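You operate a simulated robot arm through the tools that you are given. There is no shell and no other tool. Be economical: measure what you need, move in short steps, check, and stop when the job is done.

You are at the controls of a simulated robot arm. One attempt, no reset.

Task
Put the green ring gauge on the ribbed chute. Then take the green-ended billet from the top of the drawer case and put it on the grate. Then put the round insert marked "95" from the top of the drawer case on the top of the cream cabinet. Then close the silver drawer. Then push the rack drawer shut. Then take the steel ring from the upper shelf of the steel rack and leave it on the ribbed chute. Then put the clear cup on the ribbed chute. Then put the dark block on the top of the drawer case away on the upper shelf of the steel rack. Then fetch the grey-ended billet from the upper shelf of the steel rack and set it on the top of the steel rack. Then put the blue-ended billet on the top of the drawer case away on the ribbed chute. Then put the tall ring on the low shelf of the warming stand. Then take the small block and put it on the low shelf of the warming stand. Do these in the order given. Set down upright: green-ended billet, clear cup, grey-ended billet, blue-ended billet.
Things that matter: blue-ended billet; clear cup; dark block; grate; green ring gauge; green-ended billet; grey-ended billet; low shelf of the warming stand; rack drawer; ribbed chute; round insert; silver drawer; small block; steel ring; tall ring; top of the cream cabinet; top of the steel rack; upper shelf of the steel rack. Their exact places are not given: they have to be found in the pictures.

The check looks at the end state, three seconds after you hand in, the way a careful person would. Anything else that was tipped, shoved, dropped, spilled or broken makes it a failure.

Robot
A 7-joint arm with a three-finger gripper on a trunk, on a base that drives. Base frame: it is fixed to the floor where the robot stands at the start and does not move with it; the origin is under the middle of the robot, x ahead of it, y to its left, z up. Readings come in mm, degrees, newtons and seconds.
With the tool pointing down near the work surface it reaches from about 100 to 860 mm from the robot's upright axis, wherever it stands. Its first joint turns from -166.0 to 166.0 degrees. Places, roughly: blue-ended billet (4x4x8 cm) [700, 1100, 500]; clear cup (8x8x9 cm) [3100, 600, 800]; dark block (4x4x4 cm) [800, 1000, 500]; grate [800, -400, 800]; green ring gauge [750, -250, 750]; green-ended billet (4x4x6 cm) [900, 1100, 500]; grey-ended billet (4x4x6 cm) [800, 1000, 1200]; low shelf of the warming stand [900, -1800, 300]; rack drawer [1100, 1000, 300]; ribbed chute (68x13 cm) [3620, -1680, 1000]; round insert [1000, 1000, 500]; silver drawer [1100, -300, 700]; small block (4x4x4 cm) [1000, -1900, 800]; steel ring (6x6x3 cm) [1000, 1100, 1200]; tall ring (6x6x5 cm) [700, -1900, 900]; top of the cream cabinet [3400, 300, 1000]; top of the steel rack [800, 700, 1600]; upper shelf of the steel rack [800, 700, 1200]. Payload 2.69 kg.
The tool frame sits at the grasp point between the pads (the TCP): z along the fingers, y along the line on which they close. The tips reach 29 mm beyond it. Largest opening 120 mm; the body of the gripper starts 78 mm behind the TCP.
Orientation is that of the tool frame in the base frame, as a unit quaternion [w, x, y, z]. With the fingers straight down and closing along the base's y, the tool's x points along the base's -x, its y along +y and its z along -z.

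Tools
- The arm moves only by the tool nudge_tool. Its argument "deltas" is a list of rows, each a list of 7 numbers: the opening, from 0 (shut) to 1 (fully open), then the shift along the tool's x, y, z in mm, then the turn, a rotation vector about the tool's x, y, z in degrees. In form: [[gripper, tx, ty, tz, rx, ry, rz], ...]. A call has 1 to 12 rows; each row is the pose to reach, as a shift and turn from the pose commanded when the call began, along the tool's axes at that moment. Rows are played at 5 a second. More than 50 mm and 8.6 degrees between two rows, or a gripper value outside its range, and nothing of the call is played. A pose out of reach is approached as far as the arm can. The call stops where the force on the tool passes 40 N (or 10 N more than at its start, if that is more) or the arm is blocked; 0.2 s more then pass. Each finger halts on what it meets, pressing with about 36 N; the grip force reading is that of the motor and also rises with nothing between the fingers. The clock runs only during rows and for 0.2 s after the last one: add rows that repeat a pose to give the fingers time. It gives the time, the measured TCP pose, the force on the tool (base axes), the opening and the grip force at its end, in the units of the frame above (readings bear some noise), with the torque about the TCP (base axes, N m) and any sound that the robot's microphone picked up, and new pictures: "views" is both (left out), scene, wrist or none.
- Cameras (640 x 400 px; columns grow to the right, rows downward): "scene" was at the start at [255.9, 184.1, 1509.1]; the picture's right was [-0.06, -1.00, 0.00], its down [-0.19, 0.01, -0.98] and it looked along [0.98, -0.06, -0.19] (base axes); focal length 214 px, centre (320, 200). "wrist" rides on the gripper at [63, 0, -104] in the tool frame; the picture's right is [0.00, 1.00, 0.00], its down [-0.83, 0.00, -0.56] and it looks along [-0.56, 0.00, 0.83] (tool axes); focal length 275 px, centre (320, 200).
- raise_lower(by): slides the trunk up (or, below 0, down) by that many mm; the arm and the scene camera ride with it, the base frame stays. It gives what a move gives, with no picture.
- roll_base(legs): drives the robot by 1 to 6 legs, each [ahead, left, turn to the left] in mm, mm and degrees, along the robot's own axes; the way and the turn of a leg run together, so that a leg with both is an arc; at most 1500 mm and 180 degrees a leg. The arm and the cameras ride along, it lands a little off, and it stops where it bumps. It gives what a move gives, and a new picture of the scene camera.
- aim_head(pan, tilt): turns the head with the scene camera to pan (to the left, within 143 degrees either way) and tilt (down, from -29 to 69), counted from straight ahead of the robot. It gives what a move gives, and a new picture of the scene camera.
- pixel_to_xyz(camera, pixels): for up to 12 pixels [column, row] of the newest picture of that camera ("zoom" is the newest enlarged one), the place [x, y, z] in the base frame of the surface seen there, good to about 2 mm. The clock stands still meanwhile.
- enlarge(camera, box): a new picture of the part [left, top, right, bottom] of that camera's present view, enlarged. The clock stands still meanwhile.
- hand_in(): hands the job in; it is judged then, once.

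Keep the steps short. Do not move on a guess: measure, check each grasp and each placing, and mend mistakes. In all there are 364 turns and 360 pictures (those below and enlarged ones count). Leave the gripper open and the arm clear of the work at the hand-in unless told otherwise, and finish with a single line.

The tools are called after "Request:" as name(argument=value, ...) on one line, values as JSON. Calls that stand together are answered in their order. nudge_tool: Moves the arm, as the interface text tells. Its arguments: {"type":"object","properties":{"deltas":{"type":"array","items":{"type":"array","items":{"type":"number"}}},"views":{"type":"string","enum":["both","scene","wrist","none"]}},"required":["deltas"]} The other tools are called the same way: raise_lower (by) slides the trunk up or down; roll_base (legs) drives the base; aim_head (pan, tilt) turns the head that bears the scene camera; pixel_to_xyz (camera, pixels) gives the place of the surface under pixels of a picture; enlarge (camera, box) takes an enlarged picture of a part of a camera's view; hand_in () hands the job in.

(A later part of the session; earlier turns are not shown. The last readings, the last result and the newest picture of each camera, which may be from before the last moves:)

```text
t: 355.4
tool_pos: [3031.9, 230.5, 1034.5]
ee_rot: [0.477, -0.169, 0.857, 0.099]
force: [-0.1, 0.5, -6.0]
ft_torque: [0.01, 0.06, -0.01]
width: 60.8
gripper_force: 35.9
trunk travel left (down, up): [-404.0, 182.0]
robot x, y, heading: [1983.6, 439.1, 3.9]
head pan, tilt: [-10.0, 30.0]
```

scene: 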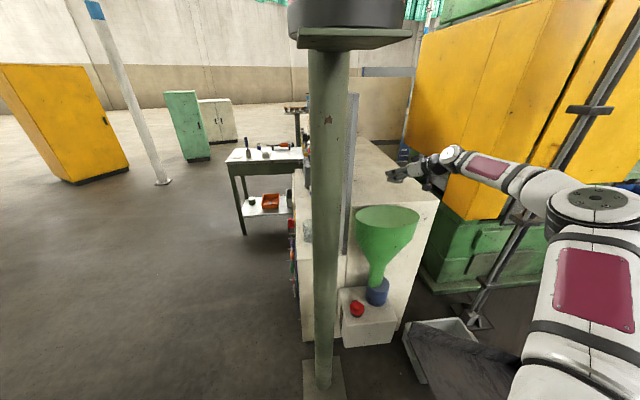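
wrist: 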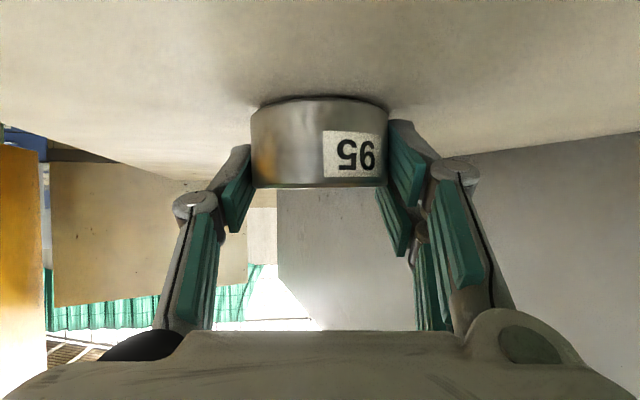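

Request:
nudge_tool(deltas=[[0.4, 1.8, 0, 1.1, 0, 0, 0], [0.4, 2.6, 0, 1.6, 0, 0, 0]], views="none")

```text
t: 356.1
tool_pos: [3031.6, 229.1, 1032.6]
ee_rot: [0.478, -0.169, 0.856, 0.098]
force: [0.7, 1.1, -5.9]
ft_torque: [0.05, 0.01, -0.03]
width: 60.6
gripper_force: 35.9
trunk travel left (down, up): [-404.0, 182.0]
robot x, y, heading: [1985.0, 438.7, 4.1]
head pan, tilt: [-10.0, 30.0]
```

Request:
nudge_tool(deltas=[[0.4, 1.7, 0, 1.0, 0, 0, 0], [0.4, 2.6, 0, 1.6, 0, 0, 0]], views="none")

```text
t: 356.6
tool_pos: [3031.8, 229.6, 1032.0]
ee_rot: [0.48, -0.169, 0.855, 0.099]
force: [-1.7, -1.6, 11.9]
ft_torque: [0.55, 0.17, 0.23]
width: 60.8
gripper_force: 36.2
trunk travel left (down, up): [-404.0, 182.0]
robot x, y, heading: [1983.4, 437.3, 3.7]
head pan, tilt: [-10.0, 30.0]
```

Contact. Open and withdraw along the tool axis.

Request:
nudge_tool(deltas=[[0.55, 0, 0, 0, 0, 0, 0], [0.66, 0, 0, 0, 0, 0, 0], [0.66, 0, 0, 0, 0, 0, 0], [0.66, 0, 0, -35, 0, 0, 0], [0.66, 0, 0, -75, 0, 0, 0], [0.66, -20, 0, -115, 0, 0, 0], [0.66, -50, 0, -150, 0, 0, 0], [0.66, -80, 0, -185, 0, 0, 0]], views="both")

```text
t: 358.4
tool_pos: [2922.9, 185.2, 1194.1]
ee_rot: [0.477, -0.169, 0.857, 0.099]
force: [0.9, -0.6, -0.2]
ft_torque: [0.01, 0.02, 0.0]
width: 79.2
gripper_force: 0.0
trunk travel left (down, up): [-404.0, 182.0]
robot x, y, heading: [1984.3, 438.8, 4.0]
head pan, tilt: [-10.0, 30.0]
```

scene: 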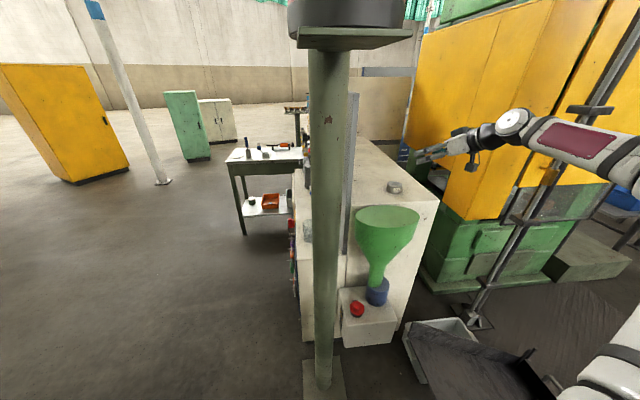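
wrist: 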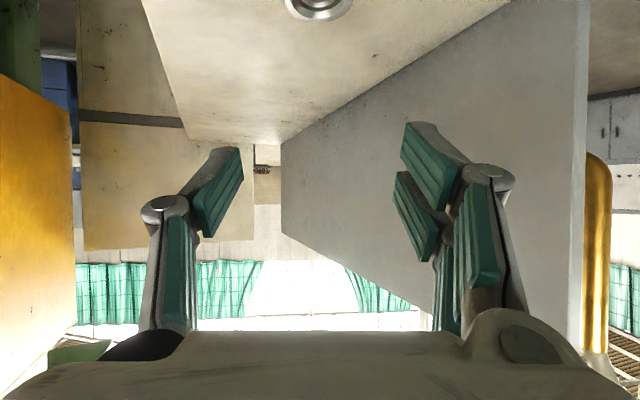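

Insert 95 is on the cream top. Retract, turn back (via −y), then go to the silver drawer.

Request:
nudge_tool(deltas=[[0.3, 1.3, 38, -20, 0, 0, 0], [0.0, 2.6, 76, -40, 0, 0, 0], [0.0, 4, 114, -60, 0, 0, 0], [0.0, 5.3, 152, -80, 0, 0, 0], [0.0, 6.6, 190, -100, 0, 0, 0], [0.0, 8, 227, -119.6, 0, 0, 0]], views="none")

Request:
roll_base(legs=[[0, 0, -90], [0, 0, -93.8]])

Request:
roll_base(legs=[[40, 0, 0], [0, 650, 0]])

Request:
aim_head(pan=0, tilt=45)

```text
t: 359.9
tool_pos: [2739.0, 353.3, 1253.4]
ee_rot: [0.477, -0.169, 0.857, 0.099]
force: [0.1, -0.1, -0.9]
ft_torque: [0.0, -0.02, 0.0]
width: 0.0
gripper_force: 29.1
trunk travel left (down, up): [-404.0, 182.0]
robot x, y, heading: [1983.6, 438.7, 4.2]
head pan, tilt: [-10.0, 30.0]
```

```text
t: 368.1
tool_pos: [1233.4, 572.8, 1253.4]
ee_rot: [0.087, 0.86, 0.149, -0.48]
force: [0.3, -1.6, -0.7]
ft_torque: [0.06, 0.0, -0.01]
width: 0.0
gripper_force: 28.3
trunk travel left (down, up): [-404.0, 182.0]
robot x, y, heading: [1980.8, 453.8, -178.6]
head pan, tilt: [-10.0, 30.0]
```

scene: 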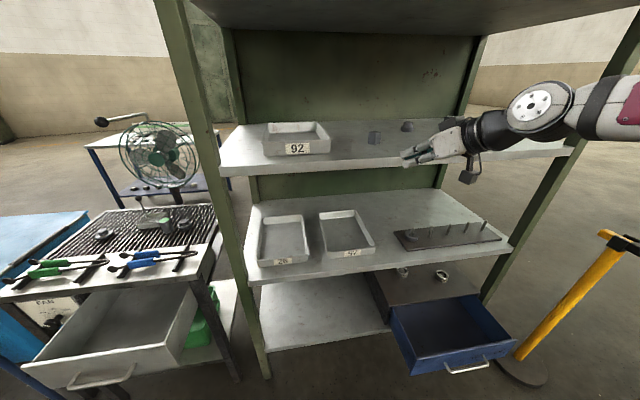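

```text
t: 370.8
tool_pos: [1179.7, 241.5, 1253.8]
ee_rot: [0.11, 0.853, 0.19, -0.474]
force: [0.1, 0.0, -0.3]
ft_torque: [-0.01, 0.03, 0.04]
width: 0.0
gripper_force: 28.9
trunk travel left (down, up): [-404.0, 182.0]
robot x, y, heading: [1942.8, 191.5, -173.5]
head pan, tilt: [-10.0, 30.0]
stopped in leg 2: the robot was blocked; the commanded pose is now the measured one
```

scene: 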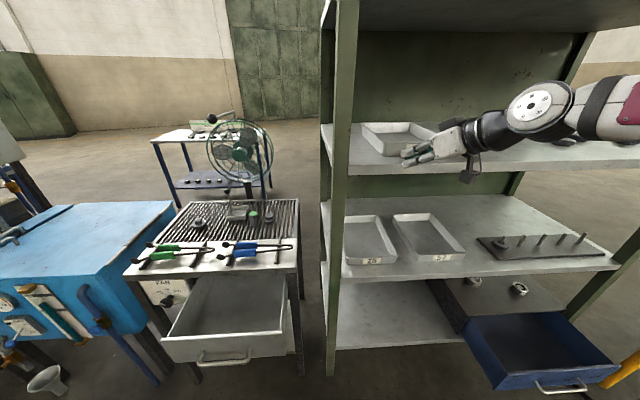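

```text
t: 371.6
tool_pos: [1180.1, 241.5, 1254.8]
ee_rot: [0.11, 0.853, 0.19, -0.474]
force: [0.6, 0.0, 0.5]
ft_torque: [0.0, 0.01, 0.0]
width: 0.0
gripper_force: 28.9
trunk travel left (down, up): [-404.0, 182.0]
robot x, y, heading: [1941.2, 194.2, -173.1]
head pan, tilt: [0.0, 45.0]
```

scene: 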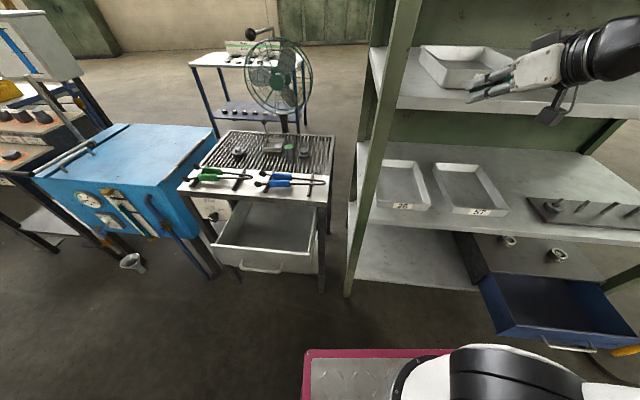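

Request:
roll_base(legs=[[110, 0, 0], [0, 0, -6.9]])

Request:
aim_head(pan=140, tilt=50)

Request:
enlarge(camera="scene", box=[40, 100, 360, 300])

```text
t: 373.3
tool_pos: [1082.1, 320.7, 1253.5]
ee_rot: [0.082, 0.862, 0.138, -0.48]
force: [0.4, 0.3, -0.1]
ft_torque: [-0.05, 0.01, -0.03]
width: 0.1
gripper_force: 28.2
trunk travel left (down, up): [-404.0, 182.0]
robot x, y, heading: [1831.7, 182.0, 179.8]
head pan, tilt: [0.0, 45.0]
```

scene: 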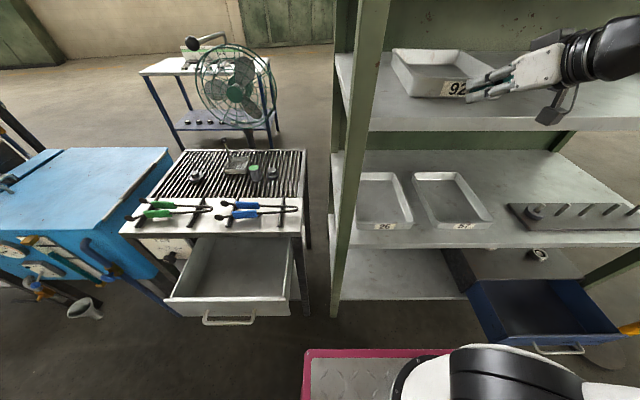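

```text
t: 375.6
tool_pos: [1082.6, 320.6, 1254.6]
ee_rot: [0.08, 0.863, 0.137, -0.48]
force: [-0.7, -0.4, -0.2]
ft_torque: [0.03, 0.01, 0.0]
width: 0.1
gripper_force: 28.8
trunk travel left (down, up): [-404.0, 182.0]
robot x, y, heading: [1830.1, 181.4, 179.8]
head pan, tilt: [140.0, 50.0]
```

scene: 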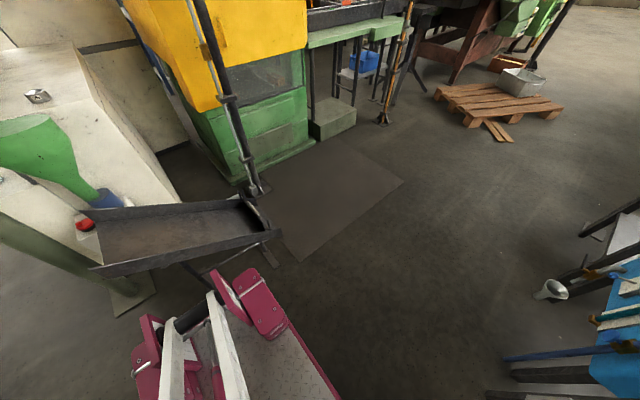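

```text
2.00 times, centred on (200, 200) of scene
```

zoom: 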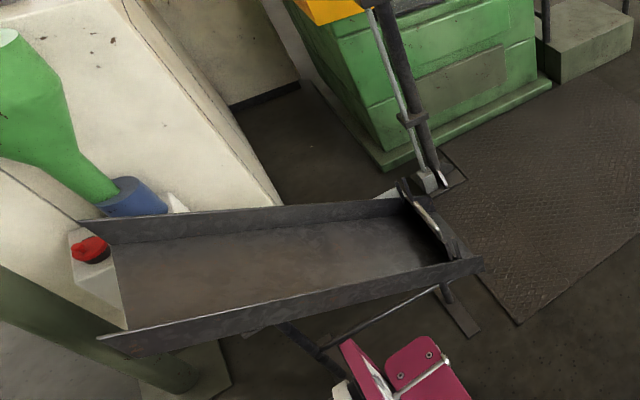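

Request:
pixel_to_xyz(camera="zoom", pixels=[[105, 340], [300, 300], [478, 266], [455, 310], [90, 232], [250, 210], [385, 205], [470, 325]])

Request:
nudge_tool(deltas=[[0.0, 0, 0, 0, 0, 0, 0]], views="wrist")

```text
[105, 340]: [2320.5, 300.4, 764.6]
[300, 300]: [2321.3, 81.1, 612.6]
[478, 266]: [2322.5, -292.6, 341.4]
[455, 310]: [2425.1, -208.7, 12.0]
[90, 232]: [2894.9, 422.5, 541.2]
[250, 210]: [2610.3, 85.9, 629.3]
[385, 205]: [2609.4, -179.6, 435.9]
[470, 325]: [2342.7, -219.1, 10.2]
```

```text
t: 376.0
tool_pos: [1082.7, 320.7, 1254.8]
ee_rot: [0.081, 0.862, 0.138, -0.48]
force: [0.2, -0.5, 0.8]
ft_torque: [0.01, -0.02, 0.0]
width: 0.1
gripper_force: 28.0
trunk travel left (down, up): [-404.0, 182.0]
robot x, y, heading: [1830.8, 182.7, 179.6]
head pan, tilt: [140.0, 50.0]
```

wrist: 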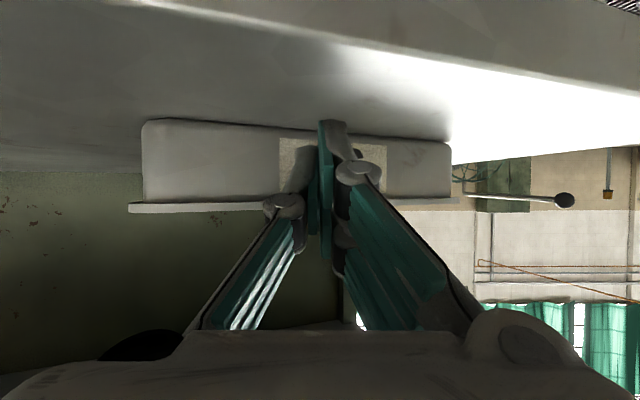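

T-stand unmoved. The hand is near tray 92, so back off to x≈1890 before sidestepping.

Request:
roll_base(legs=[[-60, 0, 0], [0, 250, 0], [60, 330, 0]])

Request:
aim_head(pan=0, tilt=45)

Request:
enlarge(camera="scene", box=[280, 130, 520, 330])

```text
t: 378.2
tool_pos: [1140.7, 114.1, 1253.7]
ee_rot: [0.077, 0.863, 0.128, -0.482]
force: [0.1, 2.4, 0.7]
ft_torque: [-0.01, 0.01, -0.07]
width: 0.0
gripper_force: 28.7
trunk travel left (down, up): [-404.0, 182.0]
robot x, y, heading: [1887.4, -34.6, -180.0]
head pan, tilt: [140.0, 50.0]
stopped in leg 2: the force on the tool passed its limit at 58 N (the readings are from after the stop); the commanded pose is now the measured one
```

scene: 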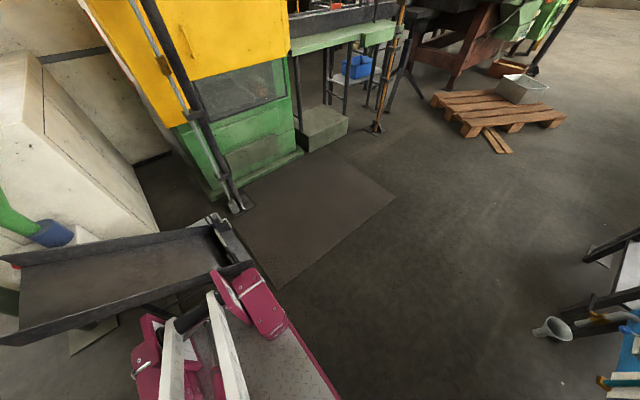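

```text
t: 380.4
tool_pos: [1141.8, 114.8, 1252.7]
ee_rot: [0.077, 0.863, 0.129, -0.482]
force: [-0.2, 7.8, -0.8]
ft_torque: [-0.08, 0.02, -0.2]
width: 0.3
gripper_force: 28.0
trunk travel left (down, up): [-404.0, 182.0]
robot x, y, heading: [1887.3, -35.5, -180.1]
head pan, tilt: [0.0, 45.0]
```

scene: 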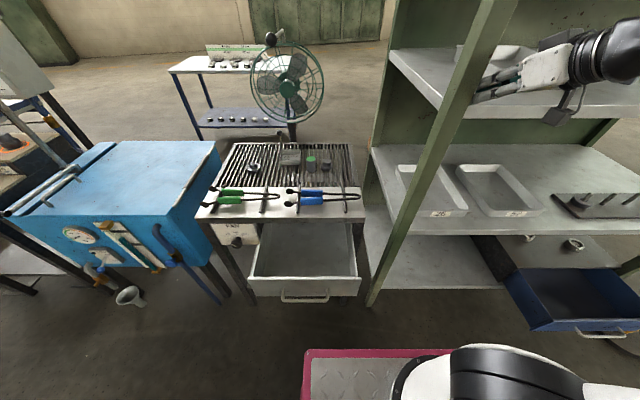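

```text
2.00 times, centred on (400, 230) of scene
```

zoom: 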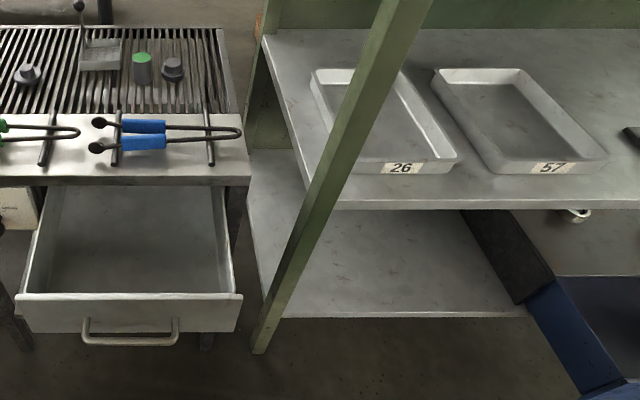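

Touched the rack's left post. Move off it and retract the arm further first.

Request:
roll_base(legs=[[0, -60, 0]])

Request:
nudge_tool(deltas=[[0.0, 10, 12, -40, 0, 4, 0], [0.0, 20, 24, -80, 0, 8, 0], [0.0, 30, 36, -120, 0, 12, 0], [0.0, 35, 40, -150, 0, 20, 0], [0.0, 40, 40, -170, 0, 28, 0], [0.0, 40, 40, -180, 0, 36, 0], [0.0, 40, 40, -190, 0, 44, 0], [0.0, 40, 40, -200, 0, 50, 0]], views="scene")

```text
t: 381.4
tool_pos: [1139.8, 174.3, 1253.3]
ee_rot: [0.077, 0.863, 0.129, -0.482]
force: [0.9, 0.2, 0.3]
ft_torque: [0.01, 0.0, -0.02]
width: 0.2
gripper_force: 28.6
trunk travel left (down, up): [-404.0, 182.0]
robot x, y, heading: [1888.1, 27.2, -180.2]
head pan, tilt: [0.0, 45.0]
```

scene: 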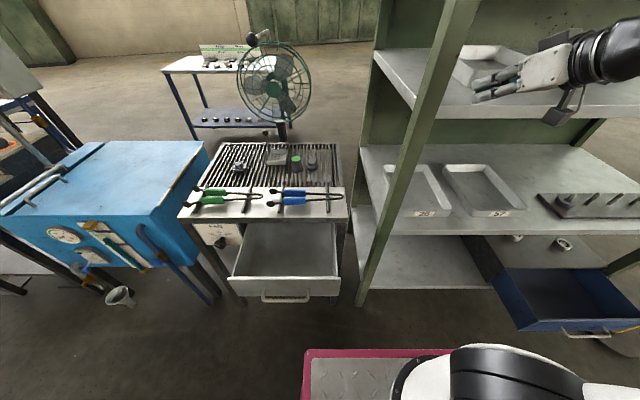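

```text
t: 383.2
tool_pos: [1335.9, 195.0, 1323.8]
ee_rot: [0.015, 0.986, 0.149, -0.071]
force: [0.5, -0.4, 0.3]
ft_torque: [-0.04, 0.02, -0.02]
width: 0.1
gripper_force: 28.2
trunk travel left (down, up): [-404.0, 182.0]
robot x, y, heading: [1889.1, 27.6, -180.1]
head pan, tilt: [0.0, 45.0]
```

scene: 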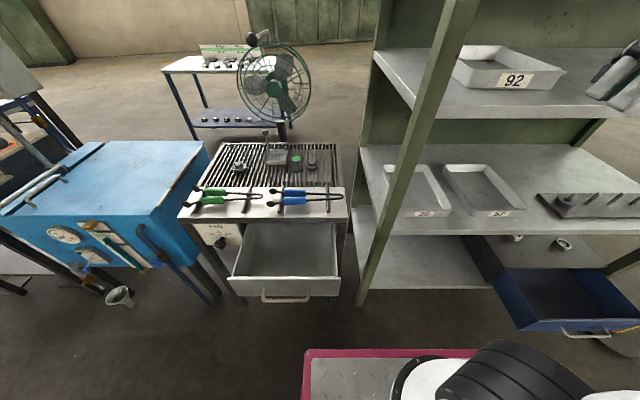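

Request:
roll_base(legs=[[0, 200, 0], [62, 268, 0]])

Request:
nudge_tool(deltas=[[0.0, 30, 10, 30, 0.5, 3, 6], [0.0, 60, 20, 65, 1, 6, 12], [0.0, 90, 25, 100, 1.7, 8, 17], [0.0, 110, 30, 145, 1.7, 8, 17], [0.0, 115, 35, 190, 1.7, 8, 17], [0.0, 115, 35, 240, 1.7, 8, 17]], views="both")

```text
t: 386.3
tool_pos: [1273.1, -276.4, 1323.7]
ee_rot: [0.015, 0.986, 0.152, -0.072]
force: [0.5, 0.7, -0.1]
ft_torque: [0.0, 0.02, 0.01]
width: 0.2
gripper_force: 28.6
trunk travel left (down, up): [-404.0, 182.0]
robot x, y, heading: [1828.7, -437.2, -179.8]
head pan, tilt: [0.0, 45.0]
```

scene: 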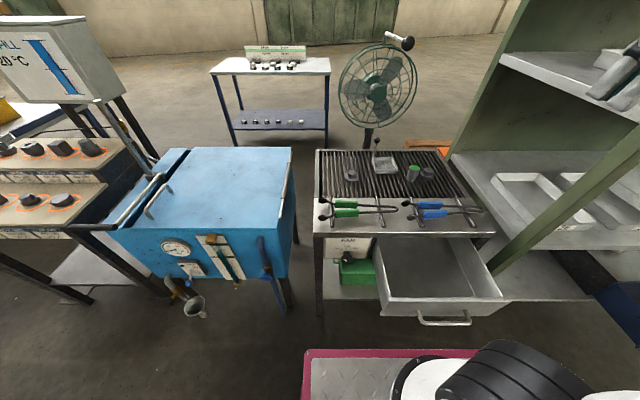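

```text
t: 387.7
tool_pos: [1360.9, -287.3, 1071.8]
ee_rot: [0.001, 1.0, 0.004, -0.003]
force: [0.3, -0.2, 0.7]
ft_torque: [-0.01, -0.01, 0.0]
width: 0.2
gripper_force: 28.3
trunk travel left (down, up): [-404.0, 182.0]
robot x, y, heading: [1827.2, -440.4, -179.9]
head pan, tilt: [0.0, 45.0]
```

scene: 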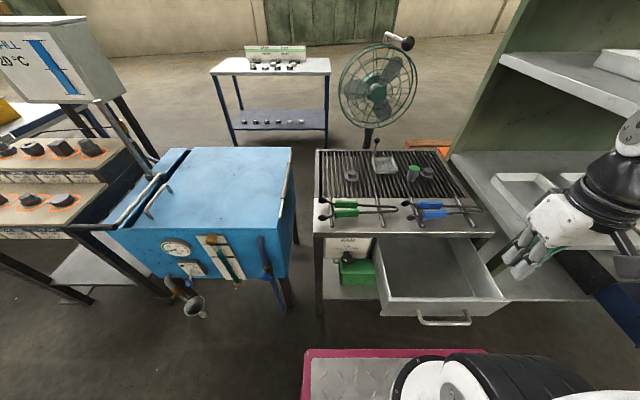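
wrist: 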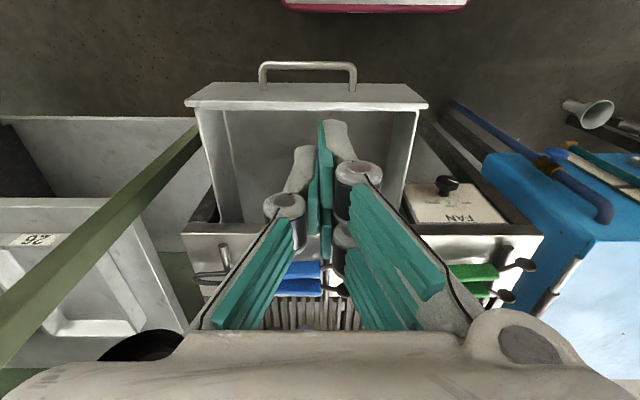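

Request:
pixel_to_xyz(camera="wrist", pixels=[[307, 65], [262, 70], [352, 70], [307, 97], [200, 97], [420, 97]])

```text
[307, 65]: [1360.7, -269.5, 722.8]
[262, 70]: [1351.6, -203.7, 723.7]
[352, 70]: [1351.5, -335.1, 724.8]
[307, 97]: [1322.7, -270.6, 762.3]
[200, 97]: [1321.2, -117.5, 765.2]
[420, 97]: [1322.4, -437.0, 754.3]
```

Request:
nudge_tool(deltas=[[0.0, 40, -18, 0, 0, 0, 0], [0.0, 40, -18, 45, 0, 0, 0], [0.0, 40, -18, 90, 0, 0, 0], [0.0, 40, -18, 135, 0, 0, 0], [0.0, 40, -18, 180, 0, 0, 0], [0.0, 40, -18, 225, 0, 0, 0], [0.0, 40, -18, 270, 0, 0, 0], [0.0, 40, -18, 310, 0, 0, 0], [0.0, 40, -18, 337, 0, 0, 0]], views="both")

```text
t: 389.6
tool_pos: [1377.3, -248.0, 748.7]
ee_rot: [-0.003, 1.0, 0.005, -0.006]
force: [-1.4, 0.1, 40.0]
ft_torque: [-0.15, 0.84, -0.22]
width: 0.3
gripper_force: 28.6
out of reach, approached as far as the arm can: row 2, 3, 4, 5, 6, 7, 8, 9
trunk travel left (down, up): [-404.0, 182.0]
robot x, y, heading: [1830.9, -439.1, -180.0]
head pan, tilt: [0.0, 45.0]
stopped in row 9: the force on the tool passed its limit at 256 N (the readings are from after the stop); the commanded pose is now the measured one
```

scene: 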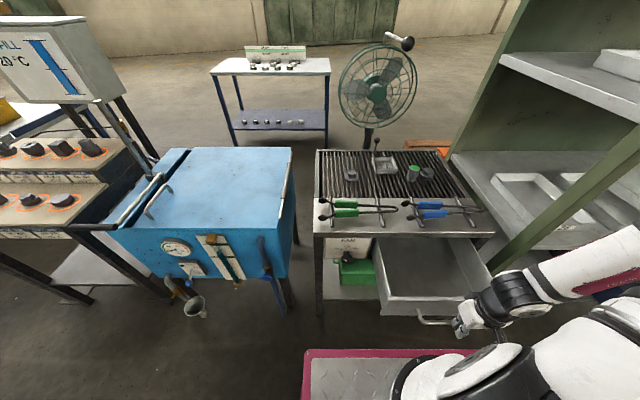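
wrist: 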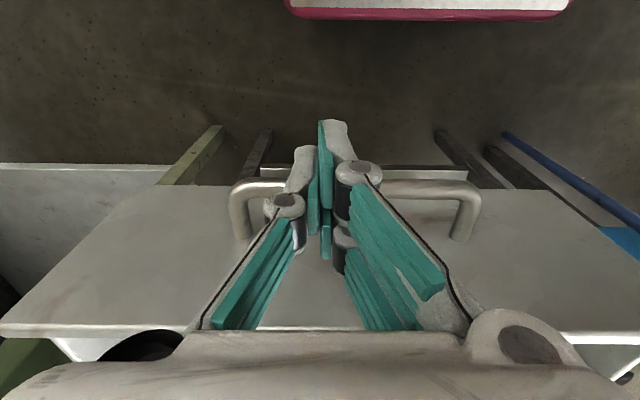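

The tips landed on the handle (arm can't fold so close). Lift off, lower the trunk instead.

Request:
nudge_tool(deltas=[[0.0, 0, 0, -40, 0, 0, 0], [0.0, 0, 0, -85, 0, 0, 0], [0.0, 0, 0, -130, 0, 0, 0], [0.0, 0, 10, -175, 0, 0, 0], [0.0, 0, 20, -220, 0, 0, 0], [0.0, 0, 20, -265, 0, 0, 0], [0.0, 0, 20, -310, 0, 0, 0], [0.0, 0, 20, -350, 0, 0, 0]], views="none")

Request:
raise_lower(by=-250)

Request:
nudge_tool(deltas=[[0.0, 12, 0, 0, 0, 0, 0], [0.0, 24, 0, 0, 0, 0, 0]], views="both")

```text
t: 391.4
tool_pos: [1380.8, -270.8, 1096.0]
ee_rot: [-0.002, 1.0, 0.003, -0.004]
force: [-0.4, -0.5, -0.1]
ft_torque: [0.01, -0.04, -0.02]
width: 0.0
gripper_force: 28.2
out of reach, approached as far as the arm can: row 1, 2, 3, 4, 5, 6
trunk travel left (down, up): [-404.0, 182.0]
robot x, y, heading: [1831.1, -438.1, -179.9]
head pan, tilt: [0.0, 45.0]
```

```text
t: 394.0
tool_pos: [1381.1, -270.1, 846.8]
ee_rot: [-0.002, 1.0, 0.004, -0.005]
force: [0.7, 0.4, 0.9]
ft_torque: [0.05, 0.0, 0.01]
width: 0.1
gripper_force: 28.3
trunk travel left (down, up): [-154.0, 432.0]
robot x, y, heading: [1829.4, -439.2, -179.9]
head pan, tilt: [0.0, 45.0]
```

```text
t: 394.6
tool_pos: [1404.6, -270.2, 848.5]
ee_rot: [0.001, 1.0, 0.003, -0.004]
force: [-0.2, -0.2, 0.1]
ft_torque: [0.01, 0.01, 0.0]
width: 0.2
gripper_force: 29.0
trunk travel left (down, up): [-154.0, 432.0]
robot x, y, heading: [1828.0, -439.3, -179.6]
head pan, tilt: [0.0, 45.0]
```

scene: 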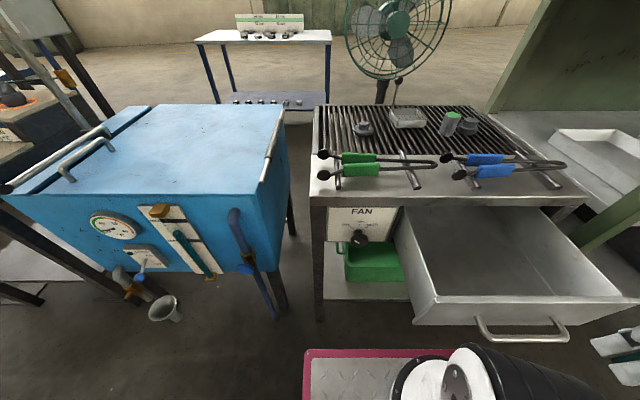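
wrist: 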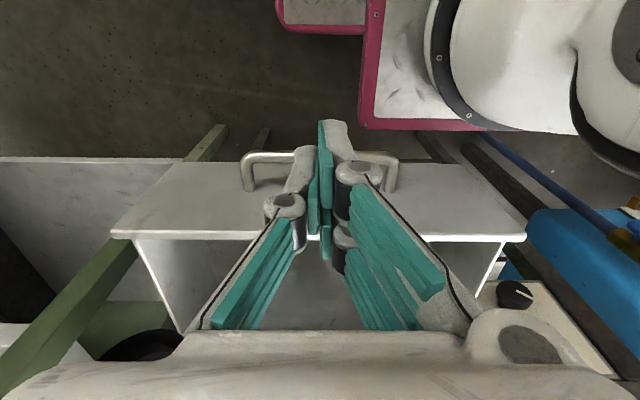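

Request:
nudge_tool(deltas=[[0.0, 0, 0, 40, 0, 0, 0], [0.0, 0, 0, 80, 0, 0, 0], [0.0, 0, 0, 110, 0, 0, 0]], views="scene")

```text
t: 395.4
tool_pos: [1385.0, -208.5, 777.2]
ee_rot: [0.001, 1.0, 0.004, -0.004]
force: [0.2, -0.4, -0.1]
ft_torque: [0.01, 0.04, -0.02]
width: 0.0
gripper_force: 28.6
out of reach, approached as far as the arm can: row 1, 2, 3
trunk travel left (down, up): [-154.0, 432.0]
robot x, y, heading: [1829.4, -442.9, -179.7]
head pan, tilt: [0.0, 45.0]
```

scene: 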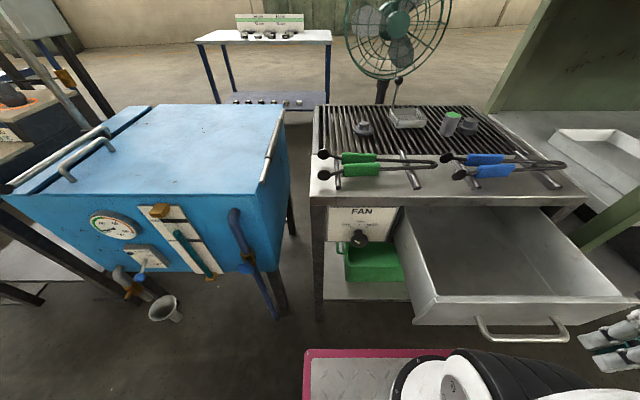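

Request:
nudge_tool(deltas=[[0.0, 0, 20, -45, 0, 0, 0], [0.0, 8, 42, -85, 0, 0, 0], [0.0, 17, 62, -120, 0, 0, 0]], views="none")

Request:
raise_lower(by=-150)

Request:
nudge_tool(deltas=[[0.0, 0, 0, 10, 0, 0, 0]], views="both")

```text
t: 396.2
tool_pos: [1404.2, -274.0, 898.9]
ee_rot: [-0.001, 1.0, 0.003, -0.006]
force: [0.3, 0.3, 0.3]
ft_torque: [-0.02, -0.03, 0.0]
width: 0.0
gripper_force: 28.8
trunk travel left (down, up): [-154.0, 432.0]
robot x, y, heading: [1824.0, -439.4, -179.9]
head pan, tilt: [0.0, 45.0]
```

```text
t: 397.9
tool_pos: [1403.0, -272.9, 748.5]
ee_rot: [-0.001, 1.0, 0.003, -0.005]
force: [0.2, 0.3, 0.0]
ft_torque: [-0.01, 0.02, 0.05]
width: 0.1
gripper_force: 28.6
trunk travel left (down, up): [-4.0, 582.0]
robot x, y, heading: [1827.4, -441.4, -179.8]
head pan, tilt: [0.0, 45.0]
```

```text
t: 398.3
tool_pos: [1402.7, -272.8, 737.4]
ee_rot: [-0.002, 1.0, 0.004, -0.004]
force: [-0.2, -0.3, -0.6]
ft_torque: [0.04, -0.02, 0.01]
width: 0.0
gripper_force: 28.4
trunk travel left (down, up): [-4.0, 582.0]
robot x, y, heading: [1827.6, -439.7, -179.9]
head pan, tilt: [0.0, 45.0]
```

scene: 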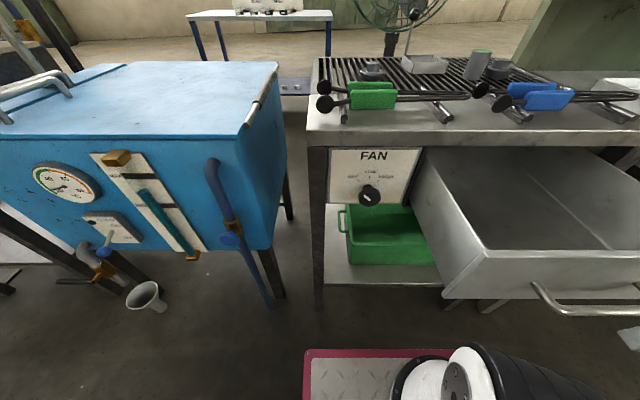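
wrist: 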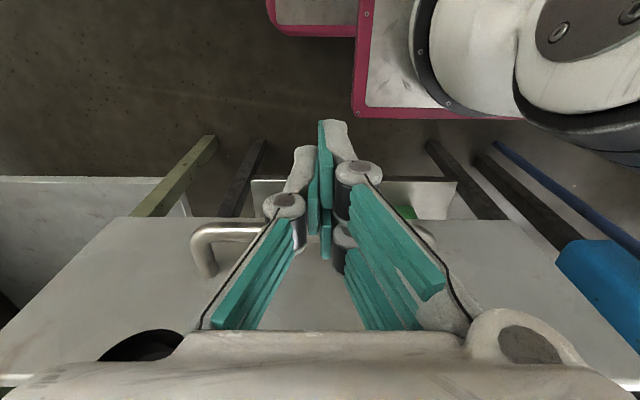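

In position in front of the handle. Push toward −x.

Request:
nudge_tool(deltas=[[0.0, -12, 0, 0, 0, 0, 0], [0.0, -24, 0, 0, 0, 0, 0], [0.0, -36, 0, 0, 0, 0, 0], [0.0, -48, 0, 0, 0, 0, 0], [0.0, -60, 0, 0, 0, 0, 0], [0.0, -72, 0, 0, 0, 0, 0], [0.0, -84, 0, 0, 0, 0, 0], [0.0, -96, 0, 0, 0, 0, 0]], views="scene")

```text
t: 400.1
tool_pos: [1306.8, -274.0, 739.8]
ee_rot: [-0.001, 1.0, 0.004, -0.005]
force: [0.3, 0.5, 0.4]
ft_torque: [0.01, 0.03, 0.04]
width: 0.0
gripper_force: 28.6
trunk travel left (down, up): [-4.0, 582.0]
robot x, y, heading: [1828.1, -441.3, -180.2]
head pan, tilt: [0.0, 45.0]
```

scene: 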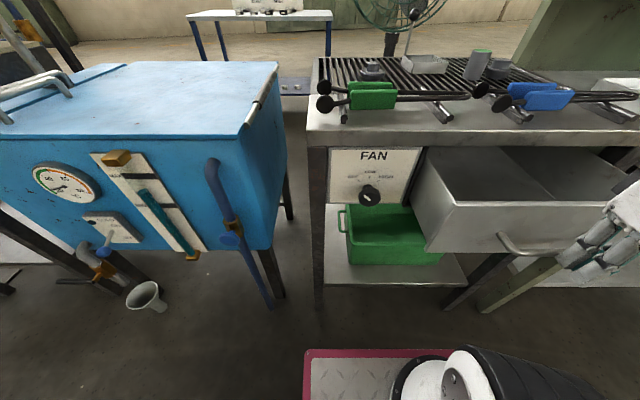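

Request:
nudge_tool(deltas=[[0.0, -12, 0, 0, 0, 0, 0], [0.0, -24, 0, 0, 0, 0, 0], [0.0, -36, 0, 0, 0, 0, 0], [0.0, -48, 0, 0, 0, 0, 0], [0.0, -60, 0, 0, 0, 0, 0], [0.0, -72, 0, 0, 0, 0, 0], [0.0, -84, 0, 0, 0, 0, 0], [0.0, -96, 0, 0, 0, 0, 0], [0.0, -106, 0, 0, 0, 0, 0]], views="scene")

Request:
nudge_tool(deltas=[[0.0, -6, 0, 0, 0, 0, 0], [0.0, -12, 0, 0, 0, 0, 0], [0.0, -18, 0, 0, 0, 0, 0], [0.0, -24, 0, 0, 0, 0, 0], [0.0, -30, 0, 0, 0, 0, 0]], views="scene")

```text
t: 402.1
tool_pos: [1200.9, -274.3, 741.0]
ee_rot: [-0.001, 1.0, 0.004, -0.004]
force: [-0.1, -0.3, 0.4]
ft_torque: [0.02, 0.02, -0.01]
width: 0.1
gripper_force: 28.2
trunk travel left (down, up): [-4.0, 582.0]
robot x, y, heading: [1824.8, -440.1, -179.6]
head pan, tilt: [0.0, 45.0]
```

scene: 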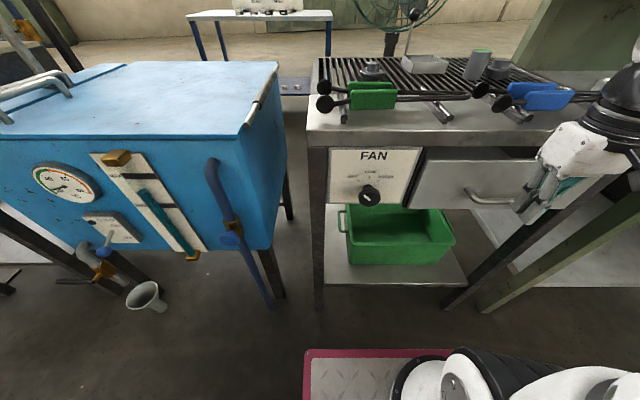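

```text
t: 402.7
tool_pos: [1197.5, -274.2, 739.2]
ee_rot: [0.001, 1.0, 0.003, 0.002]
force: [7.7, 0.1, 0.8]
ft_torque: [0.01, -0.13, 0.05]
width: 0.0
gripper_force: 28.6
trunk travel left (down, up): [-4.0, 582.0]
robot x, y, heading: [1826.5, -438.9, -179.8]
head pan, tilt: [0.0, 45.0]
stopped in row 2: the force on the tool passed its limit at 48 N (the readings are from after the stop); the commanded pose is now the measured one
```

scene: 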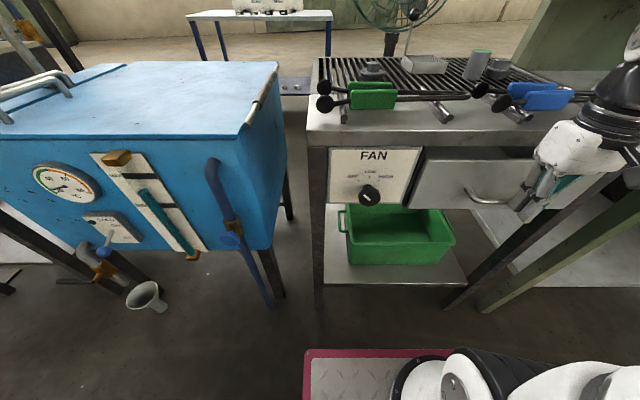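

Request:
enlarge(camera="scene", box=[300, 90, 600, 278])

Request:
pixel_to_xyz(camera="scene", pixels=[[350, 165], [405, 170], [440, 170], [480, 165], [430, 150], [470, 152], [330, 145], [440, 195], [500, 200]])

```text
2.13 times, centred on (450, 184) of scene
```

zoom: 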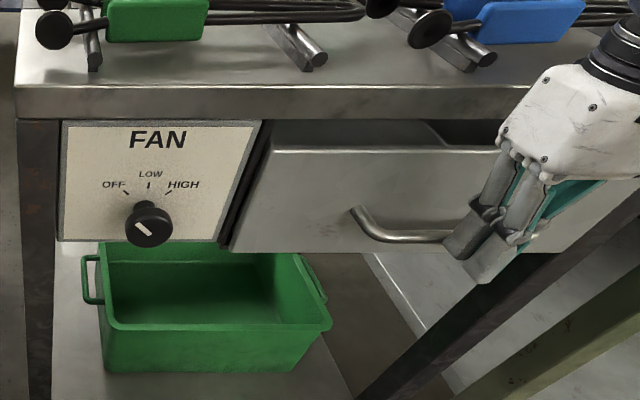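

```text
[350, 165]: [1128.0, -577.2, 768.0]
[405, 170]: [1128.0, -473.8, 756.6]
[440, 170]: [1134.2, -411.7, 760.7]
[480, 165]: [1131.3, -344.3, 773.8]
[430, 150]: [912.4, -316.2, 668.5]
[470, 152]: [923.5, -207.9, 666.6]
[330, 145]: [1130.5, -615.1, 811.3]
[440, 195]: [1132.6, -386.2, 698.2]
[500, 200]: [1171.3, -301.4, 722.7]
```

Silver drawer is flush (front x≈1132 vs panel 1128) and at its stop. Retract and go to the rack drawer.

Request:
nudge_tool(deltas=[[0.0, 45, 0, 0, 0, 0, 0], [0.0, 90, 0, -20, 0, 0, 0], [0.0, 130, 0, -50, 0, 0, 0], [0.0, 150, 0, -90, 0, 0, 0], [0.0, 150, 0, -120, 0, 0, 0]], views="none")

Request:
roll_base(legs=[[-30, -300, 0], [0, -1000, 0]])

Request:
aim_head(pan=-15, tilt=35)

Request:
nudge_tool(deltas=[[0.0, 0, 0, 0, 0, 0, 0]], views="wrist")

```text
t: 403.9
tool_pos: [1346.4, -274.0, 860.3]
ee_rot: [0.001, 1.0, 0.002, 0.002]
force: [-0.3, 0.3, 0.1]
ft_torque: [-0.01, -0.04, 0.0]
width: 0.1
gripper_force: 28.4
trunk travel left (down, up): [-4.0, 582.0]
robot x, y, heading: [1829.4, -440.9, -179.8]
head pan, tilt: [0.0, 45.0]
```

```text
t: 410.7
tool_pos: [1367.4, 1006.8, 861.3]
ee_rot: [0.001, 1.0, 0.004, 0.001]
force: [-0.2, 0.6, 0.3]
ft_torque: [0.0, -0.01, 0.01]
width: 0.0
gripper_force: 28.8
trunk travel left (down, up): [-4.0, 582.0]
robot x, y, heading: [1853.4, 841.6, -179.6]
head pan, tilt: [0.0, 45.0]
```

scene: 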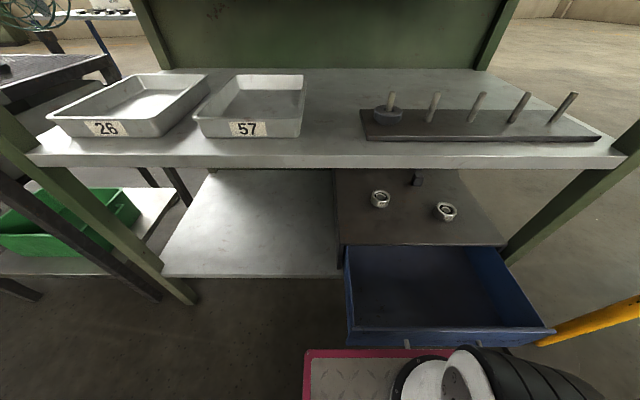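

```text
t: 411.5
tool_pos: [1366.9, 1006.3, 860.3]
ee_rot: [0.001, 1.0, 0.006, 0.002]
force: [-0.4, 0.2, -0.5]
ft_torque: [0.02, -0.01, 0.03]
width: 0.0
gripper_force: 28.7
trunk travel left (down, up): [-4.0, 582.0]
robot x, y, heading: [1853.6, 844.5, -179.4]
head pan, tilt: [-15.0, 35.0]
```

scene: 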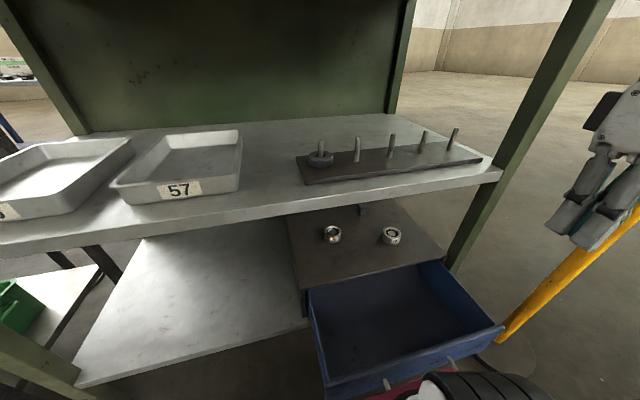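

```text
t: 411.9
tool_pos: [1367.5, 1007.1, 859.1]
ee_rot: [0.0, 1.0, 0.004, 0.001]
force: [0.1, 0.2, 0.5]
ft_torque: [-0.02, 0.05, 0.03]
width: 0.0
gripper_force: 28.5
trunk travel left (down, up): [-4.0, 582.0]
robot x, y, heading: [1845.6, 843.7, -179.6]
head pan, tilt: [-15.0, 35.0]
```

wrist: 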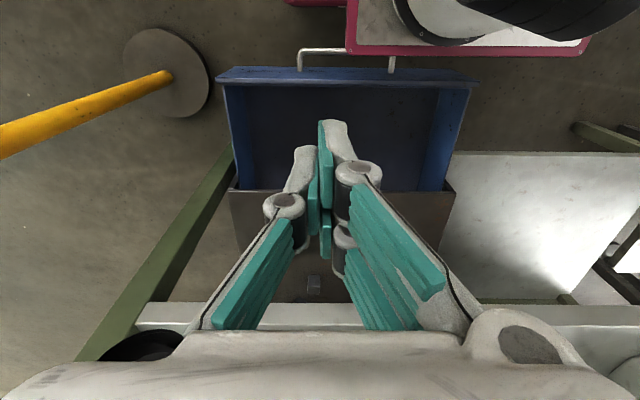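

Request:
pixel_to_xyz(camera="wrist", pixels=[[345, 76], [240, 76], [460, 80], [320, 50], [302, 60], [390, 65]])

```text
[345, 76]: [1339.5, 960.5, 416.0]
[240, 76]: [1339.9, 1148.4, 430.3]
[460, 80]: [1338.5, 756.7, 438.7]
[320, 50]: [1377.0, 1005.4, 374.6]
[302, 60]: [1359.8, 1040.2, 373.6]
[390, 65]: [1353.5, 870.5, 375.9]
```

Rack drawer front at x=1340, handle at (1377, 955, 374). I back up and set the closed fingers in front of the handle, then push by driving.

Request:
roll_base(legs=[[-290, 0, 0]])

Request:
nudge_tool(deltas=[[0.0, -40, 10, 10, 0, 0, 0], [0.0, -80, 20, 30, 0, 0, 0], [0.0, -120, 30, 50, 0, 0, 0], [0.0, -160, 40, 70, 0, 0, 0], [0.0, -195, 50, 95, 0, 0, 0], [0.0, -220, 52, 130, 0, 0, 0], [0.0, -235, 52, 170, 0, 0, 0], [0.0, -245, 52, 210, 0, 0, 0], [0.0, -250, 52, 255, 0, 0, 0], [0.0, -250, 52, 300, 0, 0, 0]], views="both")

```text
t: 413.9
tool_pos: [1651.5, 1005.5, 859.8]
ee_rot: [0.001, 1.0, 0.01, 0.002]
force: [-0.1, -0.4, 0.1]
ft_torque: [-0.01, 0.02, 0.01]
width: 0.0
gripper_force: 29.1
trunk travel left (down, up): [-4.0, 582.0]
robot x, y, heading: [2140.1, 845.3, -178.8]
head pan, tilt: [-15.0, 35.0]
```

scene: 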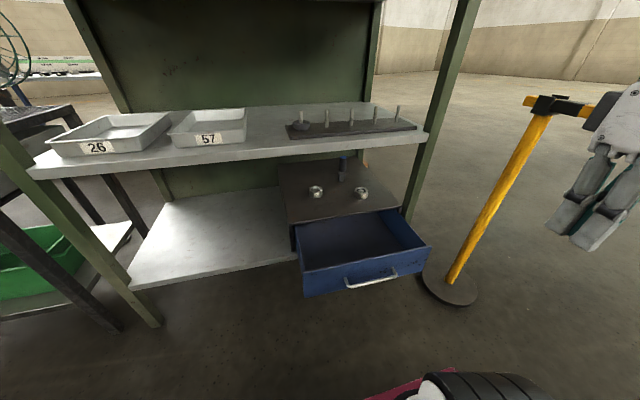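

```text
t: 416.1
tool_pos: [1402.7, 945.7, 560.9]
ee_rot: [0.001, 1.0, 0.01, 0.001]
force: [0.1, 0.3, 0.0]
ft_torque: [-0.04, -0.02, 0.02]
width: 0.0
gripper_force: 28.2
trunk travel left (down, up): [-4.0, 582.0]
robot x, y, heading: [2138.6, 844.1, -179.0]
head pan, tilt: [-15.0, 35.0]
```

scene: 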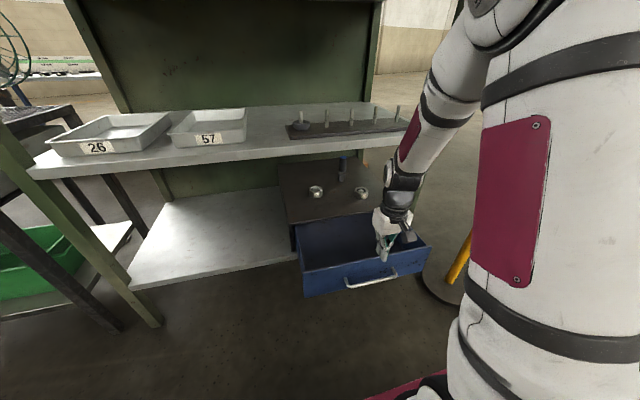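
wrist: 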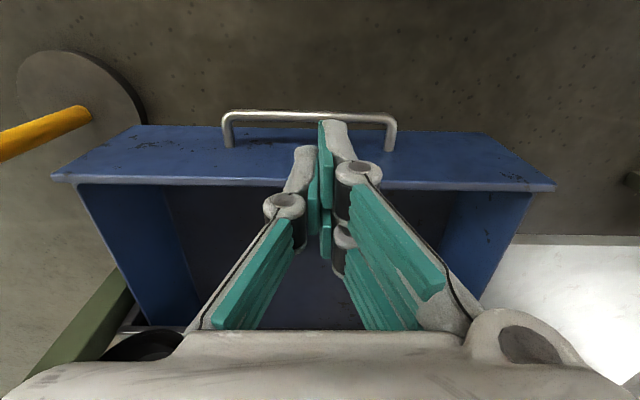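

Request:
nudge_tool(deltas=[[0.0, 4, -5, 40, 0, 0, 0], [0.0, 4, -9, 80, 0, 0, 0], [0.0, 4, -9, 120, 0, 0, 0], [0.0, 4, -9, 155, 0, 0, 0], [0.0, 4, -9, 177, 0, 0, 0]], views="both")

```text
t: 417.2
tool_pos: [1407.4, 957.4, 381.8]
ee_rot: [0.001, 1.0, 0.011, 0.001]
force: [0.5, -1.2, -0.6]
ft_torque: [0.02, 0.02, -0.06]
width: 0.1
gripper_force: 28.7
trunk travel left (down, up): [-4.0, 582.0]
robot x, y, heading: [2136.4, 847.3, -178.9]
head pan, tilt: [-15.0, 35.0]
```

scene: 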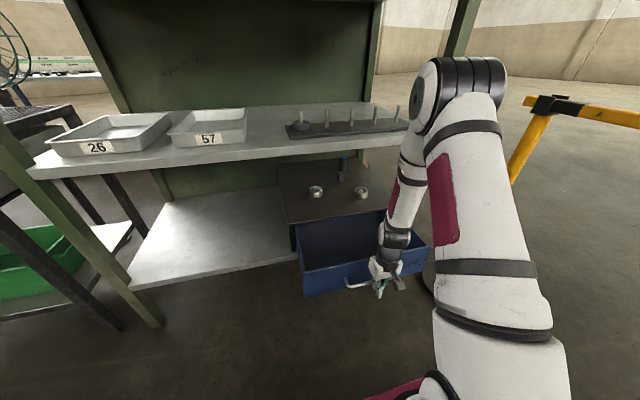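
wrist: 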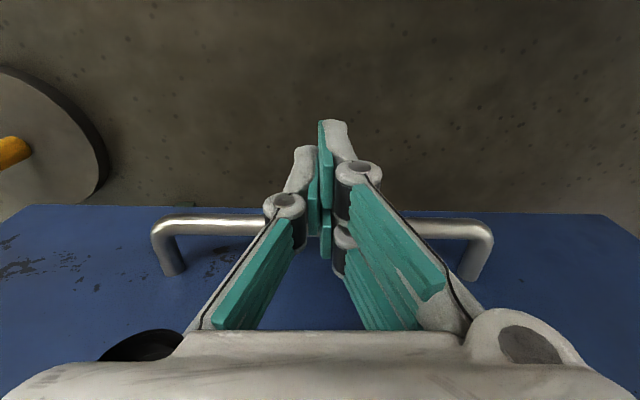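

Request:
pixel_to_xyz(camera="scene", pixels=[[388, 235], [392, 210], [396, 190], [401, 165], [404, 140], [412, 110], [420, 85], [376, 265]])

```text
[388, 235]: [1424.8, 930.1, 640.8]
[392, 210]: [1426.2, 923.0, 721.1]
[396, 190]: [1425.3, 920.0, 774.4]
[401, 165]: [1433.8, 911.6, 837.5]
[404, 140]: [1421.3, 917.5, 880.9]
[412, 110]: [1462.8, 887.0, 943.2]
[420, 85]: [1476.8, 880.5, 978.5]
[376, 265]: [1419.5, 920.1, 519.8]
```

Forearm is too upright (would reach the shelf lip). Pitch the hand ~45° with the base further back.

Request:
roll_base(legs=[[-110, 0, -0.9]])

Request:
nudge_tool(deltas=[[0.0, -15, 0, -10, 0, -8, 0], [0.0, -30, 0, -20, 0, -16, 0], [0.0, -45, 0, -20, 0, -24, 0], [0.0, -60, 0, -20, 0, -32, 0], [0.0, -80, 0, -20, 0, -40, 0], [0.0, -100, 0, -10, 0, -48, 0], [0.0, -115, 0, 0, 0, -50, 0]], views="both")

```text
t: 418.4
tool_pos: [1521.1, 970.6, 382.8]
ee_rot: [0.001, 1.0, 0.003, 0.002]
force: [0.9, -0.2, -1.1]
ft_torque: [0.0, 0.01, 0.01]
width: 0.0
gripper_force: 28.8
trunk travel left (down, up): [-4.0, 582.0]
robot x, y, heading: [2246.7, 850.0, -179.9]
head pan, tilt: [-15.0, 35.0]
```

scene: 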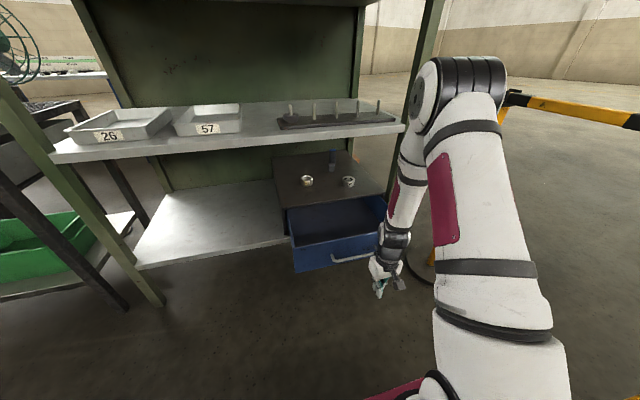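

```text
t: 420.1
tool_pos: [1405.9, 972.2, 381.6]
ee_rot: [0.002, 0.907, 0.002, -0.421]
force: [0.3, 0.6, 0.4]
ft_torque: [-0.02, -0.02, 0.0]
width: 0.2
gripper_force: 28.3
trunk travel left (down, up): [-4.0, 582.0]
robot x, y, heading: [2249.7, 851.7, -179.7]
head pan, tilt: [-15.0, 35.0]
```

scene: 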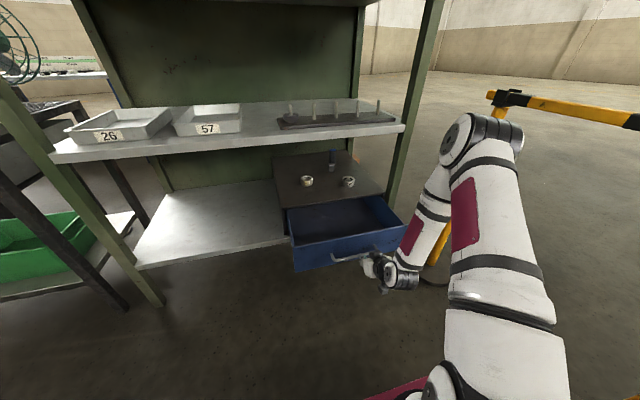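
wrist: 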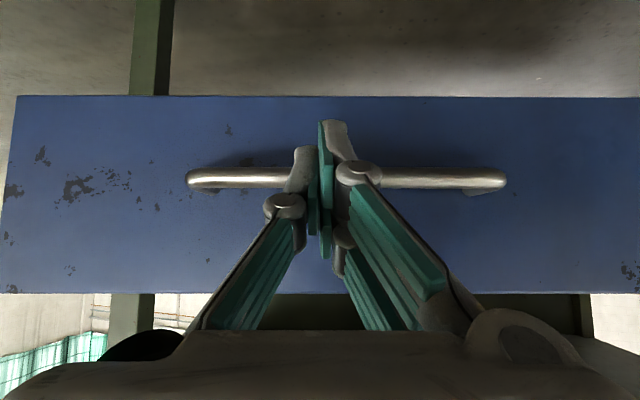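

Raise the tip above the handle so it presses the panel face (z≈400), then push by driving.

Request:
nudge_tool(deltas=[[0.0, -17, 6, -14, 0, 0, 0], [0.0, -33, 14, -28, 0, 0, 0]], views="none")

Request:
roll_base(legs=[[100, 0, 0]])

```text
t: 420.6
tool_pos: [1408.0, 955.4, 427.1]
ee_rot: [0.003, 0.907, 0.003, -0.42]
force: [0.3, -0.2, 0.2]
ft_torque: [-0.04, -0.01, 0.05]
width: 0.0
gripper_force: 28.6
trunk travel left (down, up): [-4.0, 582.0]
robot x, y, heading: [2246.8, 845.9, -179.9]
head pan, tilt: [-15.0, 35.0]
```

```text
t: 421.8
tool_pos: [1306.8, 954.6, 426.5]
ee_rot: [0.002, 0.907, 0.003, -0.421]
force: [-0.8, -0.1, 0.3]
ft_torque: [0.02, -0.01, 0.03]
width: 0.1
gripper_force: 28.7
trunk travel left (down, up): [-4.0, 582.0]
robot x, y, heading: [2147.9, 848.2, -179.9]
head pan, tilt: [-15.0, 35.0]
```

scene: 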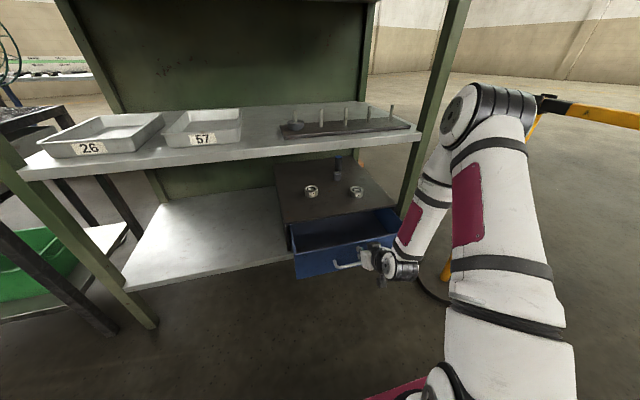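

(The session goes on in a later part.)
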